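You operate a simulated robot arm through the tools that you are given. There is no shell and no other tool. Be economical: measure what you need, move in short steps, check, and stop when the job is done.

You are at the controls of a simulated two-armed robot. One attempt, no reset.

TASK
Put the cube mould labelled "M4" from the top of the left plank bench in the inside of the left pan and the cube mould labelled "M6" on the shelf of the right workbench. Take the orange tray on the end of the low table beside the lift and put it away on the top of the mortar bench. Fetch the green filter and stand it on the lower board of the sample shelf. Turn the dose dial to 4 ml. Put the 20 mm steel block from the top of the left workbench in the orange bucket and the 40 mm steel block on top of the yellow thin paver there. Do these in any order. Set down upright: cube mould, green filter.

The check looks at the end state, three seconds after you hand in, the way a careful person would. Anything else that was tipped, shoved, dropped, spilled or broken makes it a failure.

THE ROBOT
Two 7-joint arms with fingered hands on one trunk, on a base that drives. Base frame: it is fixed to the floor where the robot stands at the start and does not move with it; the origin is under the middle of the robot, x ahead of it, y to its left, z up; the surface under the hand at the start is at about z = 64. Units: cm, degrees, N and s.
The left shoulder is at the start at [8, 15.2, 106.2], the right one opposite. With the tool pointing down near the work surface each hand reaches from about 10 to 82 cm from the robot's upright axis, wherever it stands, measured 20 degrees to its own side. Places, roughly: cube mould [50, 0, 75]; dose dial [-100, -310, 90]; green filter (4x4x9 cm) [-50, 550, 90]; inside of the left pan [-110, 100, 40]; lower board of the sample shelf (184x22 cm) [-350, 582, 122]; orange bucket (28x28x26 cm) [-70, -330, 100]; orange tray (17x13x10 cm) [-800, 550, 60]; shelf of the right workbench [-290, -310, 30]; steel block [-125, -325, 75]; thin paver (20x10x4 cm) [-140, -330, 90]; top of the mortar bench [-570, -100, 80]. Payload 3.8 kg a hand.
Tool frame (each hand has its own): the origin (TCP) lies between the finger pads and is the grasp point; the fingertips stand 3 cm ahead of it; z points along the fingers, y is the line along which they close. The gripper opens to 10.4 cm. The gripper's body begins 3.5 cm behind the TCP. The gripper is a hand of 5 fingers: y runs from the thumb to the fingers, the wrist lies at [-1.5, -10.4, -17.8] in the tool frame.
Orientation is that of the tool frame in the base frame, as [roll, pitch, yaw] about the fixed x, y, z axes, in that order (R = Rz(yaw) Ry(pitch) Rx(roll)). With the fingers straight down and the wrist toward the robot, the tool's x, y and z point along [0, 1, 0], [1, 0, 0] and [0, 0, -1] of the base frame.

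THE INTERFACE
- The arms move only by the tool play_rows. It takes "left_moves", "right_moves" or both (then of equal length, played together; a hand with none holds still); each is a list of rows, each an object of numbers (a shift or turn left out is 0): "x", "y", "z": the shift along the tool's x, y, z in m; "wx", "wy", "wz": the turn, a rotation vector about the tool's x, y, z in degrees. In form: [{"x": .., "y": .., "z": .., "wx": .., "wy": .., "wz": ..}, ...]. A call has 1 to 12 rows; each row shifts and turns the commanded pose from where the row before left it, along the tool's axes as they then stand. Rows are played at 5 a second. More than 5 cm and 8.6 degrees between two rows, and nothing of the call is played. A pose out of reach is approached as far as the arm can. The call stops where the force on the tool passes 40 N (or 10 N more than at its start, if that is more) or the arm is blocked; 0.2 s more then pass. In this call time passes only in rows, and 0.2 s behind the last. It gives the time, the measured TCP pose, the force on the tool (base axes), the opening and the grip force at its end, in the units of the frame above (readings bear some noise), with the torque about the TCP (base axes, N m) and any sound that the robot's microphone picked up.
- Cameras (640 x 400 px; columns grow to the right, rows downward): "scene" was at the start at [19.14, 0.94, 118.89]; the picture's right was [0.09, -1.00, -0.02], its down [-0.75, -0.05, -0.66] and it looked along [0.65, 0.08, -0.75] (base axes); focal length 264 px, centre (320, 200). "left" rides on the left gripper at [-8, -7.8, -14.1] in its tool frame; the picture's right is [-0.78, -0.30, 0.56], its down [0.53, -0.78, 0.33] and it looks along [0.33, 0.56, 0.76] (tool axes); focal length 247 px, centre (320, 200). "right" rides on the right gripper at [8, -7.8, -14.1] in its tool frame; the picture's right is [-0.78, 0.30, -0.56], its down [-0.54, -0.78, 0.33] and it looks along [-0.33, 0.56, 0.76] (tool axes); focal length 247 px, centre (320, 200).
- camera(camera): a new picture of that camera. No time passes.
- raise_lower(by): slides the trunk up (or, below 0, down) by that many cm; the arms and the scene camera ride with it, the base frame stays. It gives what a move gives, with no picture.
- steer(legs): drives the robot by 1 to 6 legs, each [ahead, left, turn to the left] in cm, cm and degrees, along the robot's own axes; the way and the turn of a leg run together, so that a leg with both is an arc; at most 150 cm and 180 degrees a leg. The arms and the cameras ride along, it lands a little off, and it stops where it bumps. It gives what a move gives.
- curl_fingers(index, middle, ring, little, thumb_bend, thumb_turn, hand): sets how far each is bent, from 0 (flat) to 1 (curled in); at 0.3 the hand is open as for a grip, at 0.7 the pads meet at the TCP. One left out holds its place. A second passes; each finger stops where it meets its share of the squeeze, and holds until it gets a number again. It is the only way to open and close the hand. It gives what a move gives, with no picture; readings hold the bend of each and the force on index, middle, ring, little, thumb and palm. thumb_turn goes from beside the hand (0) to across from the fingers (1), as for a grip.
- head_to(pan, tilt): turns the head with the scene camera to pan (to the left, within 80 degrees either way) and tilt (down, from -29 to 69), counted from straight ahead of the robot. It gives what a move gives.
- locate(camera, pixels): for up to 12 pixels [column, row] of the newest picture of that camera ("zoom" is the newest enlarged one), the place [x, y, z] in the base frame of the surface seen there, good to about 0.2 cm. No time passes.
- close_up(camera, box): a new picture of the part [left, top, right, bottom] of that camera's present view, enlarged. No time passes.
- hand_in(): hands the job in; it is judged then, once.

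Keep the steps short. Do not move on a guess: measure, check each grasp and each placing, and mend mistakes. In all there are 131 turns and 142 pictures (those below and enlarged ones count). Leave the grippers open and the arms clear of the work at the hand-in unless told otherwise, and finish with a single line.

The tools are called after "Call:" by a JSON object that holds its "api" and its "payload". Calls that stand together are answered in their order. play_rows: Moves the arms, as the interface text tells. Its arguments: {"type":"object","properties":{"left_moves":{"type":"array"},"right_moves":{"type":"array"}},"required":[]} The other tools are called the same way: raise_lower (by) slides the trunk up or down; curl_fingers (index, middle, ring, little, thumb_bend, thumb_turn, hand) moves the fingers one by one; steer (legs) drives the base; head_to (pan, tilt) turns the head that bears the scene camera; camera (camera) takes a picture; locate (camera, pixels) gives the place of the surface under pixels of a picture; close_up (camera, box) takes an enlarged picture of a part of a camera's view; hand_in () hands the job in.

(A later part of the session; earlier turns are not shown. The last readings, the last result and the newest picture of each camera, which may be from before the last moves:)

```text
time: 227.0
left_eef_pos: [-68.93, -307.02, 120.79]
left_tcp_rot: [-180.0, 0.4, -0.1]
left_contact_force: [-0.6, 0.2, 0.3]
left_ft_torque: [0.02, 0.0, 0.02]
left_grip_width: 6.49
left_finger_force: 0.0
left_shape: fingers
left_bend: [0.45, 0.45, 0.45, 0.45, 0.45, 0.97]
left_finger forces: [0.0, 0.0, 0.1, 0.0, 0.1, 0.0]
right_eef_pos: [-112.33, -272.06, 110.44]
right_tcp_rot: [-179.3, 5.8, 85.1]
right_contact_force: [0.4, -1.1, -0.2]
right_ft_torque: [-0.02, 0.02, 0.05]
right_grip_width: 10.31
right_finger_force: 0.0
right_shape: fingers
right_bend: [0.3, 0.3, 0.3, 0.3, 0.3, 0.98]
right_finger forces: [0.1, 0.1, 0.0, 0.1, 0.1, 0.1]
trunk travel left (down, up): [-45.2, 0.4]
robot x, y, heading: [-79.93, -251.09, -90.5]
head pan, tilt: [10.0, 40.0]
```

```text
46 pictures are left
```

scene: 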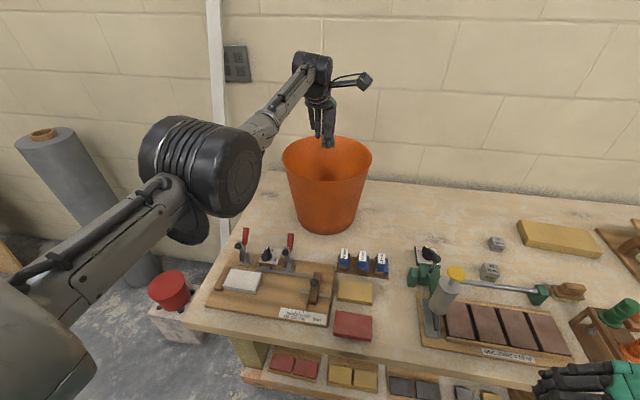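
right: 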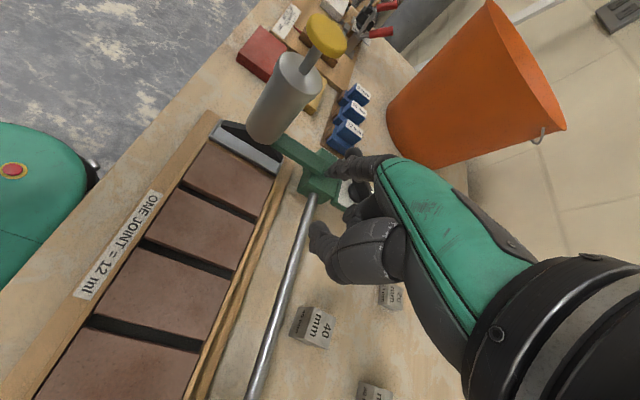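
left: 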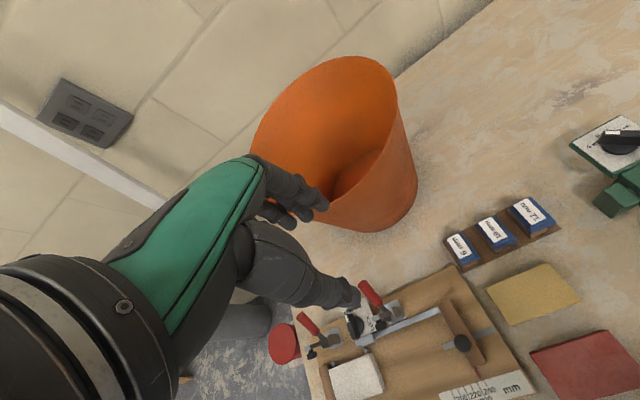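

The block is in the bucket. For the 40 mm block I'll use the right hand closing along x (rod is in front). I retract the left hand, strafe right 34 cm, and lower the trunk.

Call:
{"api": "play_rows", "payload": {"left_moves": [{"y": -0.045}, {"y": -0.045}, {"y": -0.045}, {"y": -0.045}, {"y": -0.045}, {"x": 0.045}, {"x": 0.045}, {"x": 0.045}], "right_moves": [{"wy": -3}, {"wy": -2.8}, {}, {}, {}, {}, {}, {}]}}

Call:
{"api": "steer", "payload": {"legs": [[0, -34, 0.5]]}}

Call:
{"api": "raise_lower", "payload": {"by": -14}}

```text
time: 229.0
left_eef_pos: [-53.67, -287.19, 120.17]
left_tcp_rot: [-178.9, -5.4, 1.6]
left_contact_force: [0.9, -0.4, -0.8]
left_ft_torque: [-0.02, 0.0, 0.03]
left_grip_width: 6.49
left_finger_force: 0.0
left_shape: fingers
left_bend: [0.45, 0.45, 0.45, 0.45, 0.45, 0.98]
left_finger forces: [0.0, 0.0, 0.0, 0.0, 0.0, 0.0]
left hand out of reach, approached as far as the arm can: row 5, 6, 7
right_eef_pos: [-112.34, -272.11, 110.32]
right_tcp_rot: [-179.3, 11.7, 85.1]
right_contact_force: [0.0, -0.5, 0.0]
right_ft_torque: [0.01, -0.01, -0.02]
right_grip_width: 10.3
right_finger_force: 0.2
right_shape: fingers
right_bend: [0.3, 0.3, 0.3, 0.3, 0.3, 0.98]
right_finger forces: [0.0, 0.0, 0.2, 0.0, 0.0, 0.1]
trunk travel left (down, up): [-45.2, 0.4]
robot x, y, heading: [-80.05, -250.95, -90.3]
head pan, tilt: [10.0, 40.0]
stopped in row 8 (left hand): the arm was blocked; the commanded pose is now the measured one
```

```text
time: 231.2
left_eef_pos: [-87.1, -287.01, 120.17]
left_tcp_rot: [-178.9, -5.3, 2.4]
left_contact_force: [-1.2, -0.3, 0.6]
left_ft_torque: [-0.01, 0.0, -0.04]
left_grip_width: 6.49
left_finger_force: 0.0
left_shape: fingers
left_bend: [0.45, 0.45, 0.45, 0.45, 0.45, 0.98]
left_finger forces: [0.0, 0.0, 0.0, 0.1, 0.0, 0.0]
right_eef_pos: [-145.94, -272.57, 110.39]
right_tcp_rot: [-179.2, 11.7, 86.0]
right_contact_force: [0.3, 0.8, 0.2]
right_ft_torque: [0.03, 0.0, -0.01]
right_grip_width: 10.29
right_finger_force: 0.1
right_shape: fingers
right_bend: [0.3, 0.3, 0.3, 0.3, 0.3, 0.98]
right_finger forces: [0.0, 0.0, 0.1, 0.0, 0.0, 0.0]
trunk travel left (down, up): [-45.2, 0.4]
robot x, y, heading: [-114.29, -250.81, -89.5]
head pan, tilt: [10.0, 40.0]
```

```text
time: 232.9
left_eef_pos: [-87.0, -287.51, 104.13]
left_tcp_rot: [-175.9, -5.9, 2.1]
left_contact_force: [0.3, 0.1, -0.6]
left_ft_torque: [0.01, 0.01, 0.0]
left_grip_width: 6.52
left_finger_force: 0.0
left_shape: fingers
left_bend: [0.45, 0.45, 0.45, 0.45, 0.45, 0.98]
left_finger forces: [0.1, 0.1, 0.0, 0.0, 0.1, 0.0]
right_eef_pos: [-146.01, -272.64, 96.39]
right_tcp_rot: [-179.3, 11.7, 85.9]
right_contact_force: [-0.3, -0.3, 0.5]
right_ft_torque: [0.04, -0.06, -0.03]
right_grip_width: 10.28
right_finger_force: 0.1
right_shape: fingers
right_bend: [0.3, 0.3, 0.3, 0.3, 0.3, 0.98]
right_finger forces: [0.0, 0.0, 0.1, 0.1, 0.0, 0.0]
trunk travel left (down, up): [-31.2, 14.4]
robot x, y, heading: [-114.08, -251.18, -89.3]
head pan, tilt: [10.0, 40.0]
```

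I level the right hand, move it along x first, then forward over the 40 mm block at a safe height.

Call:
{"api": "play_rows", "payload": {"right_moves": [{"wy": 6, "z": -0.02}, {"wy": 5.7, "z": -0.02}, {"y": 0.05}, {"y": 0.05}, {"y": 0.05}, {"y": 0.05}, {"y": 0.05}, {"y": 0.048}]}}

Call:
{"api": "play_rows", "payload": {"right_moves": [{"x": -0.046}, {"x": -0.046}, {"x": -0.046}, {"x": -0.046}, {"x": -0.046}, {"x": -0.046}, {"x": -0.046}, {"x": -0.046}]}}

Call:
{"api": "camera", "payload": {"camera": "right"}}

```text
time: 234.7
left_eef_pos: [-86.89, -287.63, 104.21]
left_tcp_rot: [-176.1, -5.9, 2.1]
left_contact_force: [0.4, 0.5, 0.5]
left_ft_torque: [0.01, 0.04, -0.05]
left_grip_width: 6.47
left_finger_force: 0.1
left_shape: fingers
left_bend: [0.45, 0.45, 0.45, 0.45, 0.45, 0.98]
left_finger forces: [0.1, 0.0, 0.0, 0.0, 0.0, 0.0]
right_eef_pos: [-117.68, -278.39, 98.88]
right_tcp_rot: [-179.2, 0.0, 85.7]
right_contact_force: [-0.2, 0.2, -0.2]
right_ft_torque: [0.0, 0.0, 0.0]
right_grip_width: 10.33
right_finger_force: 0.0
right_shape: fingers
right_bend: [0.3, 0.3, 0.3, 0.3, 0.3, 0.98]
right_finger forces: [0.1, 0.1, 0.0, 0.0, 0.0, 0.1]
right hand out of reach, approached as far as the arm can: row 4, 5, 6
trunk travel left (down, up): [-31.2, 14.4]
robot x, y, heading: [-114.39, -251.2, -89.7]
head pan, tilt: [10.0, 40.0]
```

```text
time: 236.5
left_eef_pos: [-86.97, -287.56, 104.16]
left_tcp_rot: [-176.1, -5.9, 2.0]
left_contact_force: [0.5, -0.2, -0.1]
left_ft_torque: [0.05, -0.03, -0.02]
left_grip_width: 6.49
left_finger_force: 0.0
left_shape: fingers
left_bend: [0.45, 0.45, 0.45, 0.45, 0.45, 0.98]
left_finger forces: [0.0, 0.0, 0.0, 0.0, 0.1, 0.0]
right_eef_pos: [-120.28, -314.66, 98.55]
right_tcp_rot: [-179.1, 0.0, 86.0]
right_contact_force: [-0.7, -0.8, -1.3]
right_ft_torque: [-0.01, -0.04, -0.05]
right_grip_width: 10.32
right_finger_force: 0.1
right_shape: fingers
right_bend: [0.3, 0.3, 0.3, 0.3, 0.3, 0.98]
right_finger forces: [0.1, 0.0, 0.0, 0.0, 0.0, 0.0]
trunk travel left (down, up): [-31.2, 14.4]
robot x, y, heading: [-114.13, -250.98, -89.2]
head pan, tilt: [10.0, 40.0]
```

```text
45 pictures are left
```

right: 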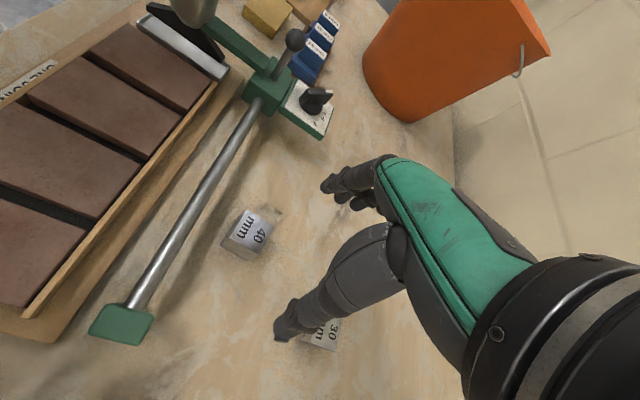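

I shift to centre over the block, then lower and close.

Call:
{"api": "play_rows", "payload": {"right_moves": [{"x": 0.0185, "y": 0.006}, {"x": 0.0185, "y": 0.006}, {"z": 0.03}, {"z": 0.03}, {"z": 0.02}, {"z": 0.015}, {"z": 0.006}]}}

Call:
{"api": "camera", "payload": {"camera": "right"}}

Call:
{"api": "close_up", "payload": {"camera": "scene", "box": [290, 140, 450, 240]}}

```text
time: 238.1
left_eef_pos: [-87.17, -287.62, 104.26]
left_tcp_rot: [-176.1, -6.0, 2.1]
left_contact_force: [-0.3, 0.0, 0.1]
left_ft_torque: [-0.02, 0.0, -0.01]
left_grip_width: 6.5
left_finger_force: 0.0
left_shape: fingers
left_bend: [0.45, 0.45, 0.45, 0.45, 0.45, 0.98]
left_finger forces: [0.0, 0.0, 0.0, 0.1, 0.0, 0.0]
right_eef_pos: [-119.26, -311.25, 88.52]
right_tcp_rot: [-179.2, -0.2, 85.7]
right_contact_force: [-0.8, 0.2, -0.8]
right_ft_torque: [-0.01, 0.04, 0.0]
right_grip_width: 10.32
right_finger_force: 0.0
right_shape: fingers
right_bend: [0.3, 0.3, 0.3, 0.3, 0.3, 0.98]
right_finger forces: [0.1, 0.0, 0.1, 0.0, 0.0, 0.0]
trunk travel left (down, up): [-31.2, 14.4]
robot x, y, heading: [-114.06, -251.28, -89.3]
head pan, tilt: [10.0, 40.0]
```

```text
44 pictures are left
```

right: 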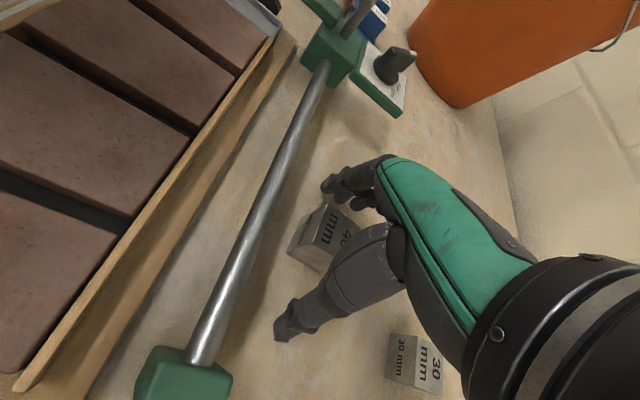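

```text
4.00 times, centred on (370, 190) of scene
```

zoom: 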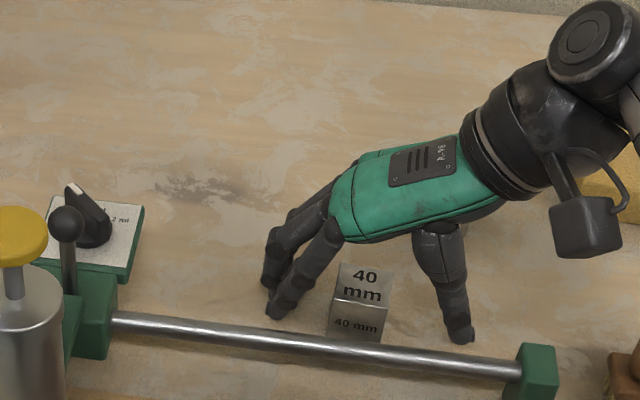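

The block is between fingers and thumb, a little toward me; I shift 0.8 cm and close.

Call:
{"api": "play_rows", "payload": {"right_moves": [{"x": 0.008}]}}

Call:
{"api": "curl_fingers", "payload": {"hand": "right", "index": 0.7, "middle": 0.7, "ring": 0.7, "little": 0.5, "thumb_bend": 0.7}}

Call:
{"api": "play_rows", "payload": {"right_moves": [{"z": -0.01}, {"z": -0.03}, {"z": -0.04}, {"z": -0.04}]}}

Call:
{"api": "camera", "payload": {"camera": "right"}}

```text
time: 238.5
left_eef_pos: [-86.99, -287.57, 104.21]
left_tcp_rot: [-176.1, -6.0, 2.1]
left_contact_force: [-0.9, 0.4, -0.2]
left_ft_torque: [-0.03, -0.02, 0.01]
left_grip_width: 6.51
left_finger_force: 0.1
left_shape: fingers
left_bend: [0.45, 0.45, 0.45, 0.45, 0.45, 0.98]
left_finger forces: [0.1, 0.0, 0.0, 0.0, 0.0, 0.1]
right_eef_pos: [-119.27, -310.48, 88.73]
right_tcp_rot: [-179.4, 0.0, 85.8]
right_contact_force: [-0.1, 0.5, -0.6]
right_ft_torque: [-0.02, 0.02, 0.03]
right_grip_width: 10.29
right_finger_force: 0.1
right_shape: fingers
right_bend: [0.3, 0.3, 0.3, 0.3, 0.3, 0.98]
right_finger forces: [0.0, 0.0, 0.0, 0.1, 0.1, 0.1]
trunk travel left (down, up): [-31.2, 14.4]
robot x, y, heading: [-113.92, -251.24, -89.3]
head pan, tilt: [10.0, 40.0]
```

```text
time: 239.5
left_eef_pos: [-86.93, -287.56, 104.27]
left_tcp_rot: [-176.2, -6.0, 2.1]
left_contact_force: [0.0, -0.7, -0.2]
left_ft_torque: [-0.02, -0.01, -0.01]
left_grip_width: 6.5
left_finger_force: 0.0
left_shape: fingers
left_bend: [0.45, 0.45, 0.45, 0.45, 0.45, 0.98]
left_finger forces: [0.0, 0.0, 0.1, 0.0, 0.1, 0.0]
right_eef_pos: [-119.26, -310.5, 88.68]
right_tcp_rot: [-179.2, -0.1, 85.7]
right_contact_force: [0.3, -0.5, 0.7]
right_ft_torque: [0.03, 0.0, 0.01]
right_grip_width: 2.4
right_finger_force: 13.6
right_shape: fingers
right_bend: [0.65, 0.63, 0.65, 0.5, 0.59, 1.0]
right_finger forces: [3.8, 6.5, 3.8, 0.0, 12.5, 0.1]
trunk travel left (down, up): [-31.2, 14.4]
robot x, y, heading: [-114.02, -251.11, -89.6]
head pan, tilt: [10.0, 40.0]
```

```text
time: 240.5
left_eef_pos: [-87.04, -287.59, 104.26]
left_tcp_rot: [-176.1, -6.0, 2.1]
left_contact_force: [0.4, -0.9, -0.2]
left_ft_torque: [-0.01, -0.01, -0.01]
left_grip_width: 6.47
left_finger_force: 0.0
left_shape: fingers
left_bend: [0.45, 0.45, 0.45, 0.45, 0.45, 0.98]
left_finger forces: [0.0, 0.1, 0.1, 0.0, 0.0, 0.0]
right_eef_pos: [-119.17, -310.42, 100.9]
right_tcp_rot: [-179.4, -0.1, 85.7]
right_contact_force: [0.2, -0.1, -3.9]
right_ft_torque: [0.01, 0.01, 0.03]
right_grip_width: 2.37
right_finger_force: 12.6
right_shape: fingers
right_bend: [0.65, 0.64, 0.65, 0.5, 0.59, 0.99]
right_finger forces: [3.7, 6.0, 3.4, 0.0, 12.5, 0.1]
trunk travel left (down, up): [-31.2, 14.4]
robot x, y, heading: [-114.09, -251.19, -89.4]
head pan, tilt: [10.0, 40.0]
```

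```text
42 pictures are left
```

right: 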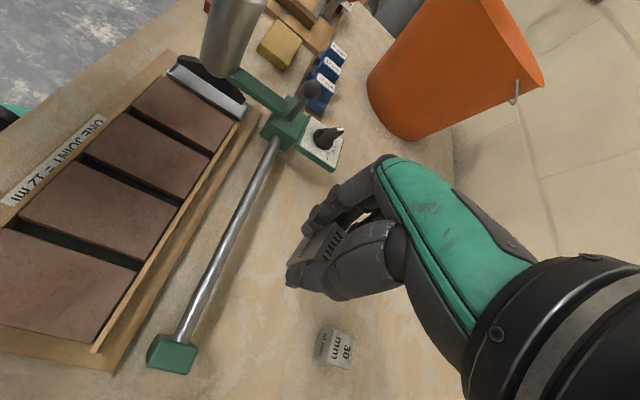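

Held (≈4 N). I raise the left hand well clear, and turn the right hand so its wrist faces me.

Call:
{"api": "play_rows", "payload": {"left_moves": [{"z": -0.04}, {"z": -0.04}, {"z": -0.04}, {"z": -0.04}, {"z": -0.02}, {}, {}, {}, {}, {}, {}], "right_moves": [{"wz": 7.8, "z": -0.005}, {"wz": 7.8, "z": -0.005}, {"wz": 7.8, "z": -0.005}, {"wz": 7.8, "z": -0.005}, {"wz": 7.8, "z": -0.005}, {"wz": 7.8, "z": -0.005}, {"wz": 7.8, "z": -0.005}, {"wz": 7.8, "z": -0.005}, {"wz": 7.8, "z": -0.005}, {"wz": 7.8, "z": -0.005}, {"wz": 7.8, "z": -0.005}]}}

Call:
{"api": "steer", "payload": {"legs": [[0, -20, 0], [2, 0, 0]]}}

Call:
{"api": "camera", "payload": {"camera": "scene"}}

```text
time: 242.9
left_eef_pos: [-86.42, -293.46, 108.63]
left_tcp_rot: [-176.6, -8.5, 3.7]
left_contact_force: [0.2, 0.1, 0.6]
left_ft_torque: [0.05, 0.03, -0.03]
left_grip_width: 6.49
left_finger_force: 0.1
left_shape: fingers
left_bend: [0.45, 0.45, 0.45, 0.45, 0.45, 0.98]
left_finger forces: [0.1, 0.0, 0.0, 0.0, 0.0, 0.1]
left hand out of reach, approached as far as the arm can: row 1, 2, 3, 4, 5
right_eef_pos: [-118.83, -310.34, 106.19]
right_tcp_rot: [-179.9, 0.7, -0.1]
right_contact_force: [0.0, 0.4, -3.6]
right_ft_torque: [0.0, -0.05, -0.02]
right_grip_width: 2.43
right_finger_force: 12.0
right_shape: fingers
right_bend: [0.65, 0.64, 0.65, 0.5, 0.59, 0.99]
right_finger forces: [3.7, 6.0, 3.4, 0.0, 12.3, 0.1]
trunk travel left (down, up): [-31.2, 14.4]
robot x, y, heading: [-114.01, -251.31, -89.5]
head pan, tilt: [10.0, 40.0]
```

```text
time: 244.9
left_eef_pos: [-106.81, -295.27, 109.01]
left_tcp_rot: [-177.0, -8.4, 3.6]
left_contact_force: [0.0, 1.3, 0.1]
left_ft_torque: [-0.03, 0.04, 0.03]
left_grip_width: 6.52
left_finger_force: 0.0
left_shape: fingers
left_bend: [0.45, 0.45, 0.45, 0.45, 0.45, 0.98]
left_finger forces: [0.0, 0.0, 0.0, 0.0, 0.1, 0.0]
right_eef_pos: [-139.24, -312.08, 106.46]
right_tcp_rot: [179.9, 0.7, -0.1]
right_contact_force: [1.1, 0.6, -3.8]
right_ft_torque: [-0.03, 0.0, 0.03]
right_grip_width: 2.4
right_finger_force: 12.6
right_shape: fingers
right_bend: [0.65, 0.64, 0.66, 0.5, 0.59, 0.99]
right_finger forces: [3.7, 6.0, 3.2, 0.1, 12.4, 0.1]
trunk travel left (down, up): [-31.2, 14.4]
robot x, y, heading: [-134.49, -253.12, -89.3]
head pan, tilt: [10.0, 40.0]
```

```text
41 pictures are left
```

scene: 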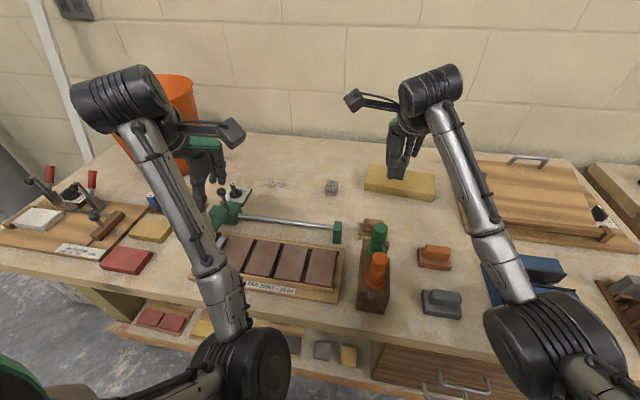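

The left hand rose less than intended and passed near the gun. I raise the trunk to lift everything straight up, and inspect the gun.

Call:
{"api": "raise_lower", "payload": {"by": 10}}

Call:
{"api": "close_up", "payload": {"camera": "scene", "box": [140, 150, 360, 310]}}

```text
time: 246.2
left_eef_pos: [-106.99, -295.52, 118.83]
left_tcp_rot: [-176.7, -8.4, 3.6]
left_contact_force: [0.5, 1.1, -0.1]
left_ft_torque: [0.0, -0.02, 0.0]
left_grip_width: 6.52
left_finger_force: 0.1
left_shape: fingers
left_bend: [0.45, 0.45, 0.45, 0.45, 0.45, 0.98]
left_finger forces: [0.1, 0.0, 0.0, 0.0, 0.0, 0.0]
right_eef_pos: [-139.25, -312.3, 116.13]
right_tcp_rot: [-179.8, 0.7, -0.2]
right_contact_force: [0.2, 0.3, -3.9]
right_ft_torque: [-0.07, -0.03, 0.01]
right_grip_width: 2.39
right_finger_force: 13.1
right_shape: fingers
right_bend: [0.65, 0.64, 0.66, 0.5, 0.59, 0.99]
right_finger forces: [3.6, 6.0, 3.4, 0.1, 12.3, 0.1]
trunk travel left (down, up): [-41.2, 4.4]
robot x, y, heading: [-134.17, -253.19, -89.2]
head pan, tilt: [10.0, 40.0]
```

```text
2.50 times, centred on (250, 230) of scene
```

zoom: 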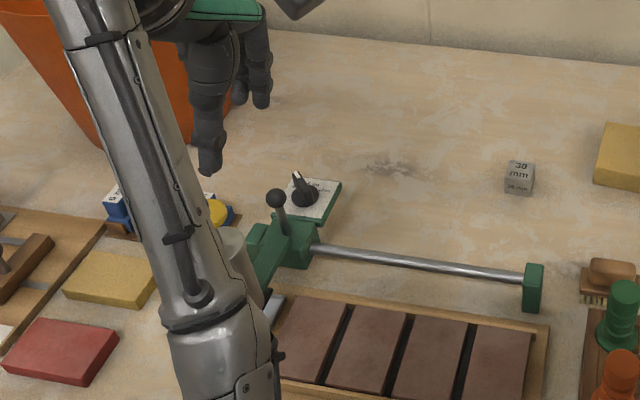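

The gun and dial look unmoved. I move the left hand 9 cm away from the gun, then take the right hand over the paver.

Call:
{"api": "play_rows", "payload": {"left_moves": [{"x": -0.03}, {"x": -0.03}, {"x": -0.03}, {}, {}], "right_moves": [{"x": -0.015, "y": 0.03}, {"x": -0.015, "y": 0.03}, {"x": -0.015, "y": 0.03}, {"x": -0.01, "y": 0.03}, {"y": 0.028}]}}

Call:
{"api": "raise_lower", "payload": {"by": -14}}

Call:
{"api": "close_up", "payload": {"camera": "scene", "box": [300, 100, 500, 225]}}

```text
time: 247.6
left_eef_pos: [-114.22, -297.37, 120.18]
left_tcp_rot: [179.3, -10.5, 5.6]
left_contact_force: [0.8, 0.2, -0.4]
left_ft_torque: [-0.02, -0.02, 0.02]
left_grip_width: 6.51
left_finger_force: 0.1
left_shape: fingers
left_bend: [0.45, 0.45, 0.45, 0.45, 0.45, 0.98]
left_finger forces: [0.0, 0.1, 0.0, 0.1, 0.0, 0.0]
right_eef_pos: [-144.79, -326.37, 116.28]
right_tcp_rot: [-179.6, 0.5, 0.0]
right_contact_force: [0.4, -0.2, -3.4]
right_ft_torque: [-0.01, -0.06, 0.02]
right_grip_width: 2.37
right_finger_force: 12.4
right_shape: fingers
right_bend: [0.65, 0.64, 0.66, 0.5, 0.59, 0.99]
right_finger forces: [3.6, 5.7, 3.0, 0.1, 12.2, 0.1]
right hand out of reach, approached as far as the arm can: row 5
trunk travel left (down, up): [-41.2, 4.4]
robot x, y, heading: [-134.6, -253.19, -89.4]
head pan, tilt: [10.0, 40.0]
stopped in row 5 (left hand): the arm was blocked; the commanded pose is now the measured one
```

```text
time: 249.3
left_eef_pos: [-114.35, -297.39, 106.11]
left_tcp_rot: [179.3, -10.4, 5.5]
left_contact_force: [-0.4, 0.1, 0.0]
left_ft_torque: [0.0, 0.01, 0.01]
left_grip_width: 6.53
left_finger_force: 0.0
left_shape: fingers
left_bend: [0.45, 0.45, 0.45, 0.45, 0.45, 0.98]
left_finger forces: [0.0, 0.0, 0.0, 0.0, 0.0, 0.1]
right_eef_pos: [-144.87, -326.53, 102.48]
right_tcp_rot: [-179.9, 0.6, -0.1]
right_contact_force: [-0.2, 0.1, -4.0]
right_ft_torque: [-0.02, 0.0, 0.02]
right_grip_width: 2.38
right_finger_force: 12.3
right_shape: fingers
right_bend: [0.65, 0.64, 0.66, 0.5, 0.59, 0.99]
right_finger forces: [3.5, 5.8, 3.1, 0.0, 12.1, 0.0]
trunk travel left (down, up): [-27.2, 18.4]
robot x, y, heading: [-133.95, -253.07, -89.5]
head pan, tilt: [10.0, 40.0]
```

```text
3.20 times, centred on (400, 162) of scene
```

zoom: 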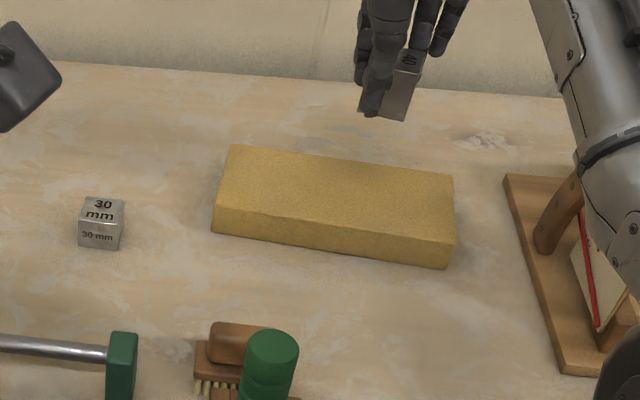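

I check the block's place against the paver's top edges.

Call:
{"api": "locate", "payload": {"camera": "zoom", "pixels": [[335, 222], [222, 203], [448, 236], [340, 165], [235, 152], [450, 180], [390, 108], [405, 60], [403, 115], [368, 100]]}}

Call:
{"api": "play_rows", "payload": {"right_moves": [{"z": 0.03}, {"z": 0.03}, {"y": 0.01, "z": 0.01}]}}

```text
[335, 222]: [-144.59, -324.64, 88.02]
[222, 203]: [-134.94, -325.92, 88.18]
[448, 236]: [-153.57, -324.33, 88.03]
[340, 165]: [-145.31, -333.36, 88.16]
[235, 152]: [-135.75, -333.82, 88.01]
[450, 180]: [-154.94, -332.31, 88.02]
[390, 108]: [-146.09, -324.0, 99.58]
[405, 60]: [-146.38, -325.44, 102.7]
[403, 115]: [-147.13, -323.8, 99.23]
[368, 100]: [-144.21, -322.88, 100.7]
```

```text
time: 250.1
left_eef_pos: [-114.29, -297.4, 106.0]
left_tcp_rot: [179.5, -10.4, 5.5]
left_contact_force: [-0.3, -0.1, 0.7]
left_ft_torque: [0.0, -0.01, 0.04]
left_grip_width: 6.5
left_finger_force: 0.1
left_shape: fingers
left_bend: [0.45, 0.45, 0.45, 0.45, 0.45, 0.98]
left_finger forces: [0.1, 0.0, 0.0, 0.1, 0.0, 0.0]
right_eef_pos: [-144.85, -327.51, 95.5]
right_tcp_rot: [-179.8, 0.7, 0.0]
right_contact_force: [0.3, 0.2, -3.9]
right_ft_torque: [0.01, -0.01, 0.01]
right_grip_width: 2.34
right_finger_force: 12.0
right_shape: fingers
right_bend: [0.65, 0.64, 0.66, 0.5, 0.59, 0.99]
right_finger forces: [3.3, 5.8, 3.1, 0.0, 11.9, 0.0]
trunk travel left (down, up): [-27.2, 18.4]
robot x, y, heading: [-134.14, -253.25, -89.7]
head pan, tilt: [10.0, 40.0]
```

Block near face would be ≈ 0.5 cm inside the paver edge. I try 2 cm further forward, then lower.

Call:
{"api": "play_rows", "payload": {"right_moves": [{"y": 0.01}, {"y": 0.01}, {"z": 0.01}, {"z": 0.01}, {"z": 0.006}]}}

Call:
{"api": "close_up", "payload": {"camera": "scene", "box": [340, 110, 460, 200]}}

```text
time: 251.3
left_eef_pos: [-114.44, -297.47, 106.13]
left_tcp_rot: [179.4, -10.4, 5.5]
left_contact_force: [0.1, -0.4, -0.2]
left_ft_torque: [-0.02, 0.0, -0.01]
left_grip_width: 6.55
left_finger_force: 0.0
left_shape: fingers
left_bend: [0.45, 0.45, 0.45, 0.45, 0.45, 0.98]
left_finger forces: [0.0, 0.0, 0.1, 0.0, 0.1, 0.0]
right_eef_pos: [-145.2, -328.32, 92.92]
right_tcp_rot: [-179.8, 0.6, 0.0]
right_contact_force: [-0.3, 0.0, -3.8]
right_ft_torque: [-0.07, -0.03, 0.0]
right_grip_width: 2.19
right_finger_force: 12.2
right_shape: fingers
right_bend: [0.66, 0.64, 0.66, 0.5, 0.6, 0.99]
right_finger forces: [3.0, 6.5, 3.2, 0.0, 11.3, 0.0]
right hand out of reach, approached as far as the arm can: row 2, 5
trunk travel left (down, up): [-27.2, 18.4]
robot x, y, heading: [-134.4, -253.07, -89.3]
head pan, tilt: [10.0, 40.0]
```

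```text
4.44 times, centred on (400, 155) of scene
```

zoom: 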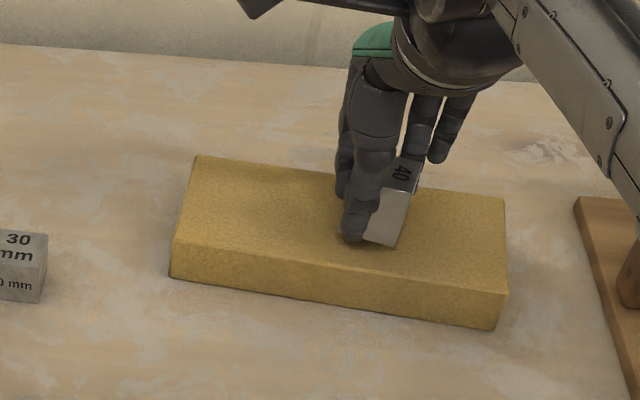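

Well over the paver. I lower with the trunk in small steps to contact.

Call:
{"api": "raise_lower", "payload": {"by": -0.6}}

Call:
{"api": "raise_lower", "payload": {"by": -0.4}}

Call:
{"api": "close_up", "payload": {"camera": "scene", "box": [360, 120, 440, 180]}}

```text
time: 251.9
left_eef_pos: [-114.36, -297.45, 105.43]
left_tcp_rot: [179.5, -10.5, 5.4]
left_contact_force: [0.4, -0.5, 0.0]
left_ft_torque: [-0.07, -0.01, 0.01]
left_grip_width: 6.52
left_finger_force: 0.0
left_shape: fingers
left_bend: [0.45, 0.45, 0.45, 0.45, 0.45, 0.98]
left_finger forces: [0.1, 0.1, 0.1, 0.0, 0.0, 0.0]
right_eef_pos: [-145.18, -328.14, 92.43]
right_tcp_rot: [-179.8, 0.7, 0.1]
right_contact_force: [0.0, 0.4, -3.6]
right_ft_torque: [-0.05, -0.04, 0.01]
right_grip_width: 2.19
right_finger_force: 12.0
right_shape: fingers
right_bend: [0.66, 0.64, 0.66, 0.5, 0.6, 0.99]
right_finger forces: [3.0, 6.5, 3.1, 0.0, 11.3, 0.0]
trunk travel left (down, up): [-26.6, 19.0]
robot x, y, heading: [-134.04, -253.33, -89.5]
head pan, tilt: [10.0, 40.0]
```

```text
time: 252.4
left_eef_pos: [-114.19, -297.49, 105.09]
left_tcp_rot: [179.4, -10.6, 5.5]
left_contact_force: [0.0, -0.2, 0.1]
left_ft_torque: [0.02, -0.02, -0.01]
left_grip_width: 6.51
left_finger_force: 0.0
left_shape: fingers
left_bend: [0.45, 0.45, 0.45, 0.45, 0.45, 0.98]
left_finger forces: [0.2, 0.1, 0.1, 0.0, 0.0, 0.0]
right_eef_pos: [-145.21, -328.24, 92.08]
right_tcp_rot: [-180.0, 0.6, 0.0]
right_contact_force: [-0.3, 0.2, -2.6]
right_ft_torque: [-0.04, -0.04, 0.01]
right_grip_width: 2.14
right_finger_force: 12.0
right_shape: fingers
right_bend: [0.66, 0.64, 0.66, 0.5, 0.6, 0.99]
right_finger forces: [3.1, 6.4, 3.1, 0.1, 11.2, 0.0]
trunk travel left (down, up): [-26.2, 19.4]
robot x, y, heading: [-134.09, -253.8, -89.4]
head pan, tilt: [10.0, 40.0]
```

```text
6.67 times, centred on (400, 150) of scene
```

zoom: 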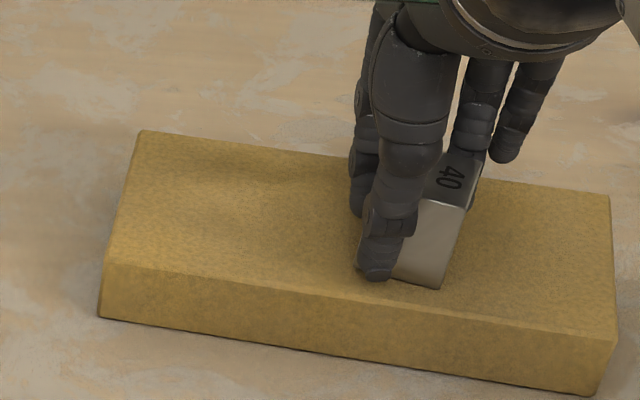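

It touches now with one edge (slightly rotated about the pinch axis). I lower 0.4 cm more so it settles flat, then release.

Call:
{"api": "raise_lower", "payload": {"by": -0.4}}

Call:
{"api": "curl_fingers", "payload": {"hand": "right", "index": 0.4, "middle": 0.4, "ring": 0.4, "little": 0.4, "thumb_bend": 0.4}}

Call:
{"api": "raise_lower", "payload": {"by": 12}}

Call:
{"api": "close_up", "payload": {"camera": "scene", "box": [300, 120, 460, 220]}}

```text
time: 252.9
left_eef_pos: [-114.1, -297.21, 104.73]
left_tcp_rot: [179.4, -10.8, 5.6]
left_contact_force: [0.4, 0.0, 0.7]
left_ft_torque: [-0.02, 0.0, 0.02]
left_grip_width: 6.51
left_finger_force: 0.2
left_shape: fingers
left_bend: [0.45, 0.45, 0.45, 0.45, 0.45, 0.98]
left_finger forces: [0.0, 0.1, 0.0, 0.0, 0.0, 0.1]
right_eef_pos: [-145.09, -328.18, 91.78]
right_tcp_rot: [180.0, 0.5, 0.0]
right_contact_force: [-0.3, -0.8, 4.4]
right_ft_torque: [0.08, 0.05, 0.02]
right_grip_width: 2.13
right_finger_force: 13.2
right_shape: fingers
right_bend: [0.67, 0.64, 0.66, 0.5, 0.6, 0.99]
right_finger forces: [3.2, 6.8, 3.9, 0.0, 11.9, 0.0]
trunk travel left (down, up): [-25.8, 19.8]
robot x, y, heading: [-134.15, -253.61, -89.2]
head pan, tilt: [10.0, 40.0]
```

```text
time: 253.9
left_eef_pos: [-114.17, -297.44, 104.76]
left_tcp_rot: [179.4, -10.7, 5.7]
left_contact_force: [-0.1, -0.8, 0.5]
left_ft_torque: [0.01, 0.01, 0.0]
left_grip_width: 6.5
left_finger_force: 0.0
left_shape: fingers
left_bend: [0.45, 0.45, 0.45, 0.45, 0.45, 0.98]
left_finger forces: [0.1, 0.1, 0.0, 0.1, 0.0, 0.0]
right_eef_pos: [-145.2, -328.07, 91.6]
right_tcp_rot: [-179.9, 0.6, 0.0]
right_contact_force: [1.1, -0.5, 0.3]
right_ft_torque: [0.05, -0.01, -0.02]
right_grip_width: 7.72
right_finger_force: 0.1
right_shape: fingers
right_bend: [0.4, 0.4, 0.4, 0.4, 0.4, 0.99]
right_finger forces: [0.0, 0.0, 0.0, 0.0, 0.1, 0.0]
trunk travel left (down, up): [-25.8, 19.8]
robot x, y, heading: [-134.4, -253.58, -89.3]
head pan, tilt: [10.0, 40.0]
```

```text
time: 255.4
left_eef_pos: [-114.51, -297.38, 116.54]
left_tcp_rot: [179.6, -10.4, 5.3]
left_contact_force: [-0.7, -0.4, 0.1]
left_ft_torque: [-0.02, -0.01, -0.02]
left_grip_width: 6.49
left_finger_force: 0.1
left_shape: fingers
left_bend: [0.45, 0.45, 0.45, 0.45, 0.45, 0.98]
left_finger forces: [0.0, 0.0, 0.0, 0.0, 0.1, 0.0]
right_eef_pos: [-145.23, -327.86, 108.61]
right_tcp_rot: [176.5, 0.6, 0.0]
right_contact_force: [0.1, 0.5, 0.1]
right_ft_torque: [0.01, 0.01, 0.01]
right_grip_width: 7.75
right_finger_force: 0.2
right_shape: fingers
right_bend: [0.4, 0.4, 0.4, 0.4, 0.4, 0.99]
right_finger forces: [0.0, 0.0, 0.0, 0.1, 0.0, 0.1]
trunk travel left (down, up): [-37.8, 7.8]
robot x, y, heading: [-134.29, -253.19, -89.4]
head pan, tilt: [10.0, 40.0]
```

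```text
4.00 times, centred on (380, 170) of scene
```

zoom: 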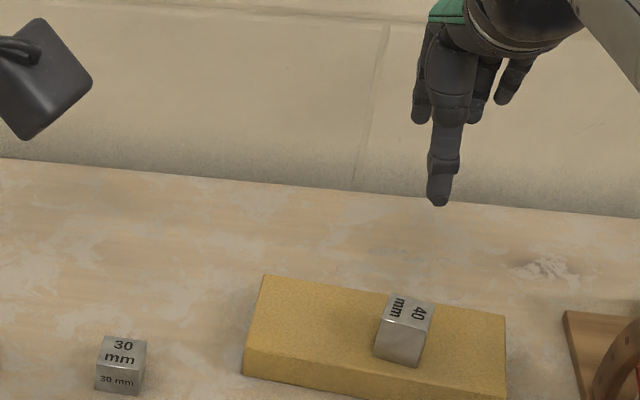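

The 40 mm block sits flat on the yellow paver. Bench jobs done. I pull both hands in, back away, and go reverse through the known aisle toward the filter side.

Call:
{"api": "play_rows", "payload": {"left_moves": [{"y": 0.03, "wy": -5}, {"y": 0.03, "wy": -5}, {}, {}, {}, {}], "right_moves": [{"y": -0.045}, {"y": -0.045}, {"y": -0.045}, {"y": -0.045}, {"y": -0.045}, {}]}}

Call:
{"api": "steer", "payload": {"legs": [[-53, 0, 0], [0, 105, -0.5]]}}

Call:
{"api": "raise_lower", "payload": {"by": -15}}

Call:
{"api": "camera", "payload": {"camera": "scene"}}

```text
time: 256.8
left_eef_pos: [-113.95, -303.44, 116.57]
left_tcp_rot: [179.5, -0.4, 5.4]
left_contact_force: [0.1, 0.7, 0.6]
left_ft_torque: [0.0, 0.02, -0.02]
left_grip_width: 6.48
left_finger_force: 0.0
left_shape: fingers
left_bend: [0.45, 0.45, 0.45, 0.45, 0.45, 0.98]
left_finger forces: [0.0, 0.0, 0.1, 0.0, 0.0, 0.0]
right_eef_pos: [-140.91, -326.4, 105.25]
right_tcp_rot: [176.5, 0.6, -0.1]
right_contact_force: [-0.8, 0.4, 0.4]
right_ft_torque: [-0.01, 0.03, 0.02]
right_grip_width: 7.75
right_finger_force: 0.0
right_shape: fingers
right_bend: [0.4, 0.4, 0.4, 0.4, 0.4, 0.99]
right_finger forces: [0.0, 0.0, 0.1, 0.0, 0.0, 0.0]
right hand out of reach, approached as far as the arm can: row 1, 2, 3, 4, 5
trunk travel left (down, up): [-37.8, 7.8]
robot x, y, heading: [-134.63, -253.17, -89.4]
head pan, tilt: [10.0, 40.0]
```

```text
time: 264.9
left_eef_pos: [-10.69, -252.53, 116.69]
left_tcp_rot: [179.5, -0.5, 3.9]
left_contact_force: [0.7, -0.2, 0.1]
left_ft_torque: [-0.02, 0.05, 0.02]
left_grip_width: 6.5
left_finger_force: 0.0
left_shape: fingers
left_bend: [0.45, 0.45, 0.45, 0.45, 0.45, 0.98]
left_finger forces: [0.0, 0.0, 0.1, 0.0, 0.1, 0.0]
right_eef_pos: [-38.33, -274.74, 105.4]
right_tcp_rot: [176.5, 0.6, -1.6]
right_contact_force: [-0.7, 0.3, -0.2]
right_ft_torque: [-0.01, 0.01, 0.01]
right_grip_width: 7.74
right_finger_force: 0.0
right_shape: fingers
right_bend: [0.4, 0.4, 0.4, 0.4, 0.4, 0.99]
right_finger forces: [0.0, 0.1, 0.0, 0.0, 0.0, 0.0]
trunk travel left (down, up): [-37.8, 7.8]
robot x, y, heading: [-29.46, -202.08, -91.3]
head pan, tilt: [10.0, 40.0]
```

```text
time: 266.6
left_eef_pos: [-10.63, -252.53, 101.56]
left_tcp_rot: [179.5, -0.4, 3.9]
left_contact_force: [0.3, 0.6, 0.0]
left_ft_torque: [0.02, 0.04, -0.03]
left_grip_width: 6.52
left_finger_force: 0.0
left_shape: fingers
left_bend: [0.45, 0.45, 0.45, 0.45, 0.45, 0.98]
left_finger forces: [0.0, 0.0, 0.0, 0.0, 0.0, 0.0]
right_eef_pos: [-38.19, -274.77, 81.73]
right_tcp_rot: [-177.0, 0.7, -1.6]
right_contact_force: [0.5, -0.8, -0.7]
right_ft_torque: [-0.03, 0.02, 0.02]
right_grip_width: 7.78
right_finger_force: 0.0
right_shape: fingers
right_bend: [0.4, 0.4, 0.4, 0.4, 0.4, 0.99]
right_finger forces: [0.0, 0.0, 0.0, 0.1, 0.1, 0.0]
trunk travel left (down, up): [-22.8, 22.8]
robot x, y, heading: [-29.59, -201.95, -91.4]
head pan, tilt: [10.0, 40.0]
```

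```text
35 pictures are left
```

scene: 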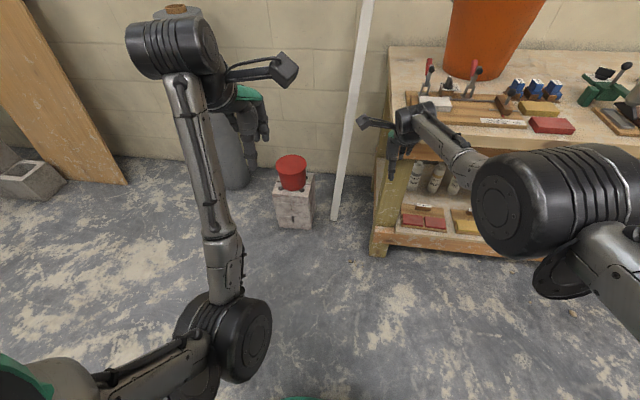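

I retract the right hand now that there is room, and measure elbow positions.

Call:
{"api": "play_rows", "payload": {"right_moves": [{"y": -0.045, "z": -0.02}, {"y": -0.045, "z": -0.02}, {"y": -0.045, "z": -0.02}, {"y": -0.045, "z": -0.02}, {"y": -0.045, "z": -0.02}]}}

Call:
{"api": "steer", "payload": {"legs": [[-40, 0, 1.4]]}}

Call:
{"api": "camera", "payload": {"camera": "scene"}}

Call:
{"api": "locate", "payload": {"camera": "scene", "pixels": [[225, 340], [260, 340], [190, 390], [540, 200], [630, 290], [600, 240], [480, 200]]}}

```text
time: 267.8
left_eef_pos: [-10.71, -252.55, 101.67]
left_tcp_rot: [179.5, -0.4, 3.9]
left_contact_force: [0.8, -0.1, -0.3]
left_ft_torque: [0.01, 0.01, 0.01]
left_grip_width: 6.51
left_finger_force: 0.1
left_shape: fingers
left_bend: [0.45, 0.45, 0.45, 0.45, 0.45, 0.98]
left_finger forces: [0.1, 0.1, 0.0, 0.1, 0.1, 0.1]
right_eef_pos: [-33.26, -274.83, 88.27]
right_tcp_rot: [-176.9, 0.7, -1.5]
right_contact_force: [-1.0, -0.2, 0.2]
right_ft_torque: [0.02, 0.04, -0.01]
right_grip_width: 7.74
right_finger_force: 0.0
right_shape: fingers
right_bend: [0.4, 0.4, 0.4, 0.4, 0.4, 0.99]
right_finger forces: [0.0, 0.0, 0.1, 0.0, 0.0, 0.1]
right hand out of reach, approached as far as the arm can: row 1, 2, 3, 4, 5
trunk travel left (down, up): [-22.8, 22.8]
robot x, y, heading: [-29.7, -201.85, -91.0]
head pan, tilt: [10.0, 40.0]
```

```text
time: 270.3
left_eef_pos: [-9.35, -213.01, 101.54]
left_tcp_rot: [179.5, -0.4, 4.9]
left_contact_force: [0.6, 0.3, -0.3]
left_ft_torque: [0.01, -0.02, 0.01]
left_grip_width: 6.54
left_finger_force: 0.1
left_shape: fingers
left_bend: [0.45, 0.45, 0.45, 0.45, 0.45, 0.98]
left_finger forces: [0.0, 0.0, 0.1, 0.1, 0.0, 0.1]
right_eef_pos: [-31.57, -235.72, 88.06]
right_tcp_rot: [-176.8, 0.7, -0.5]
right_contact_force: [0.1, 0.2, 0.4]
right_ft_torque: [0.0, 0.02, -0.01]
right_grip_width: 7.76
right_finger_force: 0.0
right_shape: fingers
right_bend: [0.4, 0.4, 0.4, 0.4, 0.4, 0.99]
right_finger forces: [0.1, 0.0, 0.0, 0.0, 0.0, 0.0]
trunk travel left (down, up): [-22.8, 22.8]
robot x, y, heading: [-29.2, -162.47, -90.2]
head pan, tilt: [10.0, 40.0]
```

```text
34 pictures are left
```

scene: 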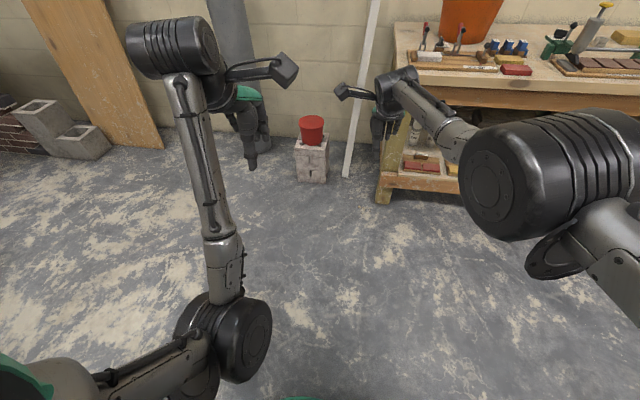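

```text
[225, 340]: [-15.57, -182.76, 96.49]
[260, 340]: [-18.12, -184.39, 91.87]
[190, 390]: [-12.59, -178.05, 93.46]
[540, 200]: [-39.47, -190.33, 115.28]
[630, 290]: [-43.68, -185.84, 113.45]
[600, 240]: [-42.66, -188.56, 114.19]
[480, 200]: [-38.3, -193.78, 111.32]
```

Elbows are narrow now. I reverse up the aisle and turn around in the open floor beyond, then look ahead.

Call:
{"api": "steer", "payload": {"legs": [[-110, 5, 0], [-120, 0, 0], [-130, 0, 0], [0, 0, 90], [0, 0, 90]]}}

Call:
{"api": "head_to", "payload": {"pan": 0, "tilt": 12}}

Call:
{"api": "camera", "payload": {"camera": "scene"}}

```text
time: 295.5
left_eef_pos: [-56.45, 248.09, 101.56]
left_tcp_rot: [179.5, -0.3, -171.5]
left_contact_force: [0.2, 0.6, -0.4]
left_ft_torque: [-0.02, 0.04, -0.01]
left_grip_width: 6.5
left_finger_force: 0.1
left_shape: fingers
left_bend: [0.45, 0.45, 0.45, 0.45, 0.45, 0.98]
left_finger forces: [0.1, 0.1, 0.0, 0.0, 0.1, 0.0]
right_eef_pos: [-35.69, 272.31, 88.16]
right_tcp_rot: [-176.7, 0.7, -176.9]
right_contact_force: [-0.3, 0.5, -0.3]
right_ft_torque: [0.04, 0.02, 0.01]
right_grip_width: 7.76
right_finger_force: 0.1
right_shape: fingers
right_bend: [0.4, 0.4, 0.4, 0.4, 0.4, 0.99]
right_finger forces: [0.0, 0.0, 0.0, 0.0, 0.0, 0.0]
trunk travel left (down, up): [-22.8, 22.8]
robot x, y, heading: [-33.17, 199.39, 93.5]
head pan, tilt: [10.0, 40.0]
```

```text
time: 296.4
left_eef_pos: [-56.39, 248.13, 101.53]
left_tcp_rot: [179.5, -0.4, -171.5]
left_contact_force: [0.6, 0.3, 0.4]
left_ft_torque: [0.0, 0.0, -0.01]
left_grip_width: 6.52
left_finger_force: 0.0
left_shape: fingers
left_bend: [0.45, 0.45, 0.45, 0.45, 0.45, 0.98]
left_finger forces: [0.0, 0.0, 0.0, 0.1, 0.1, 0.0]
right_eef_pos: [-35.64, 272.13, 88.12]
right_tcp_rot: [-176.8, 0.7, -176.9]
right_contact_force: [0.4, -0.5, 0.2]
right_ft_torque: [-0.02, 0.02, 0.0]
right_grip_width: 7.77
right_finger_force: 0.1
right_shape: fingers
right_bend: [0.4, 0.4, 0.4, 0.4, 0.4, 0.99]
right_finger forces: [0.1, 0.0, 0.0, 0.0, 0.1, 0.0]
trunk travel left (down, up): [-22.8, 22.8]
robot x, y, heading: [-33.39, 199.13, 93.9]
head pan, tilt: [0.0, 12.0]
```

```text
33 pictures are left
```

scene: 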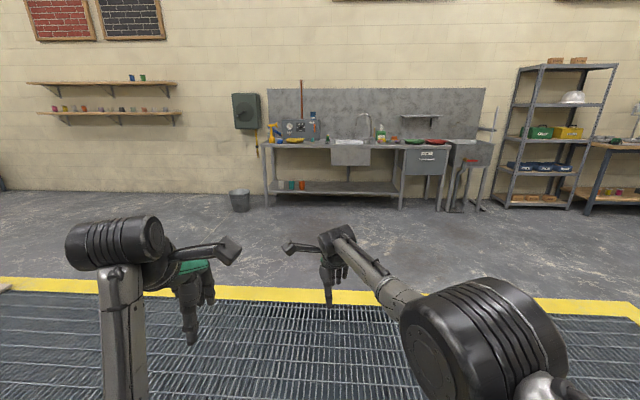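

Through. The sink bench is ahead, sample boards on the left wall. I zoom in on the sink bench to find the green filter.

Call:
{"api": "close_up", "payload": {"camera": "scene", "box": [230, 95, 510, 215]}}

Call:
{"api": "close_up", "payload": {"camera": "scene", "box": [20, 65, 190, 130]}}

```text
2.29 times, centred on (370, 155) of scene
```

zoom: 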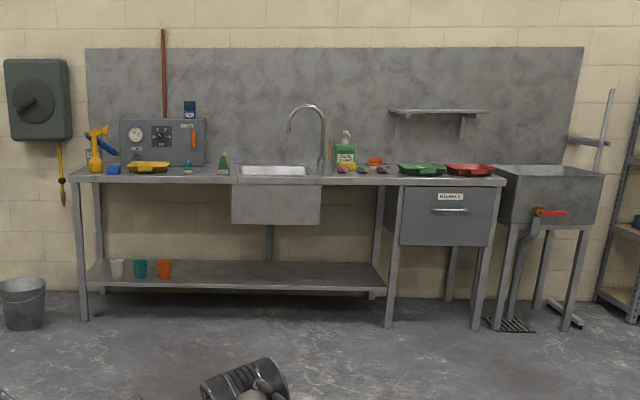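

```text
3.76 times, centred on (105, 98) of scene
```

zoom: 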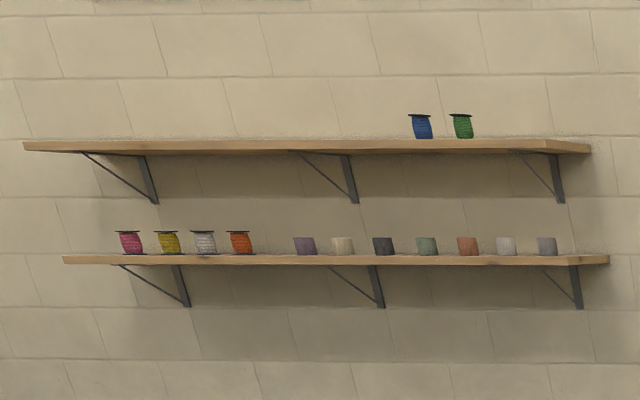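

Candidate green item at (223,163) left of the sink. I locate it, and the shelf board features, from the last scene view.

Call:
{"api": "locate", "payload": {"camera": "zoom", "pixels": [[75, 259], [600, 259], [240, 243], [268, 257], [305, 246], [185, 258], [545, 258], [105, 258]]}}

Call:
{"api": "locate", "payload": {"camera": "scene", "pixels": [[327, 166], [327, 170], [382, 163], [310, 150], [351, 170], [300, 172], [387, 172]]}}

Call:
{"api": "steer", "payload": {"legs": [[120, 0, -3.7], [100, 0, 0]]}}

Call:
{"api": "camera", "payload": {"camera": "scene"}}

```text
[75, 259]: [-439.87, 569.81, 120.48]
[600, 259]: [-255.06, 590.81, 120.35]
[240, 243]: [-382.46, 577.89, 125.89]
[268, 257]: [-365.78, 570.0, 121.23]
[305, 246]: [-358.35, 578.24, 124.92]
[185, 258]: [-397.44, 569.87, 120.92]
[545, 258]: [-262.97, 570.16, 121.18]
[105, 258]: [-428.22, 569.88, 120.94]
```

```text
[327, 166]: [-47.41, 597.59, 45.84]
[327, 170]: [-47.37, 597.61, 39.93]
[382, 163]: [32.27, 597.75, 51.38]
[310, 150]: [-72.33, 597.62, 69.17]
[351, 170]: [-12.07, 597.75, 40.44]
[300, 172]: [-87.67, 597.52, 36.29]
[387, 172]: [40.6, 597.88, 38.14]
```

```text
time: 307.2
left_eef_pos: [-54.67, 468.12, 101.57]
left_tcp_rot: [179.5, -0.4, -175.1]
left_contact_force: [0.8, -0.7, -0.2]
left_ft_torque: [0.0, 0.01, -0.01]
left_grip_width: 6.52
left_finger_force: 0.1
left_shape: fingers
left_bend: [0.45, 0.45, 0.45, 0.45, 0.45, 0.98]
left_finger forces: [0.0, 0.1, 0.0, 0.0, 0.1, 0.0]
right_eef_pos: [-32.29, 490.82, 88.27]
right_tcp_rot: [-176.7, 0.8, 179.5]
right_contact_force: [-0.3, -0.3, -0.5]
right_ft_torque: [-0.03, -0.03, 0.02]
right_grip_width: 7.75
right_finger_force: 0.0
right_shape: fingers
right_bend: [0.4, 0.4, 0.4, 0.4, 0.4, 0.99]
right_finger forces: [0.0, 0.0, 0.0, 0.1, 0.0, 0.0]
trunk travel left (down, up): [-22.8, 22.8]
robot x, y, heading: [-34.44, 417.96, 89.7]
head pan, tilt: [0.0, 12.0]
```

```text
30 pictures are left
```

scene: 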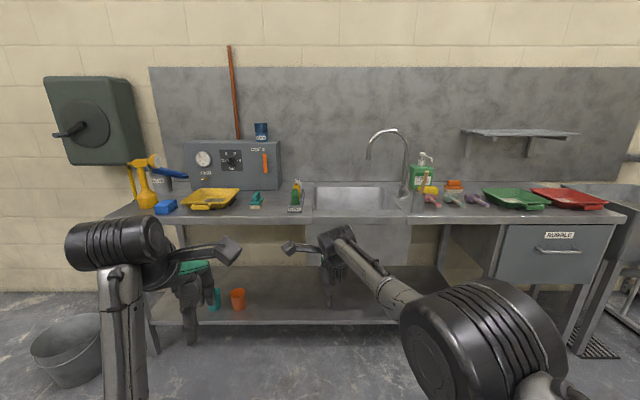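

Call:
{"api": "close_up", "payload": {"camera": "scene", "box": [235, 165, 345, 225]}}

Call:
{"api": "locate", "payload": {"camera": "zoom", "pixels": [[350, 110], [350, 150], [350, 190], [350, 240], [350, 265], [115, 195], [340, 90], [250, 260], [420, 160]]}}

```text
5.82 times, centred on (290, 195) of scene
```

zoom: 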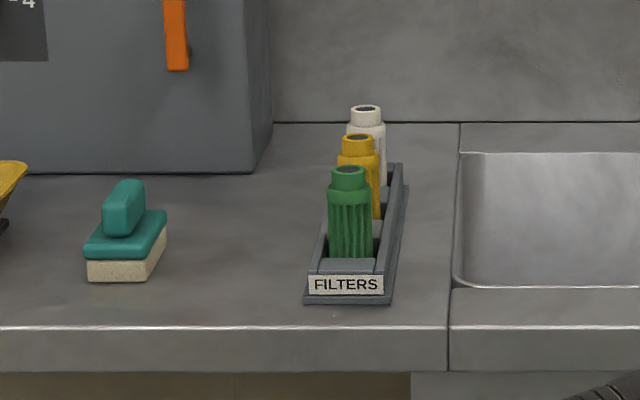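

```text
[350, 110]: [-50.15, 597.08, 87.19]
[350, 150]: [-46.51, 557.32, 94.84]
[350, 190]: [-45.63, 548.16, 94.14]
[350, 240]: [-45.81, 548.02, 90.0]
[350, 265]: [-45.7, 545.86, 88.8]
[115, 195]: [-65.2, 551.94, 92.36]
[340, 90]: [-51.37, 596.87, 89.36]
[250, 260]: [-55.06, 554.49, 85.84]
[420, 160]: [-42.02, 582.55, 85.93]
```

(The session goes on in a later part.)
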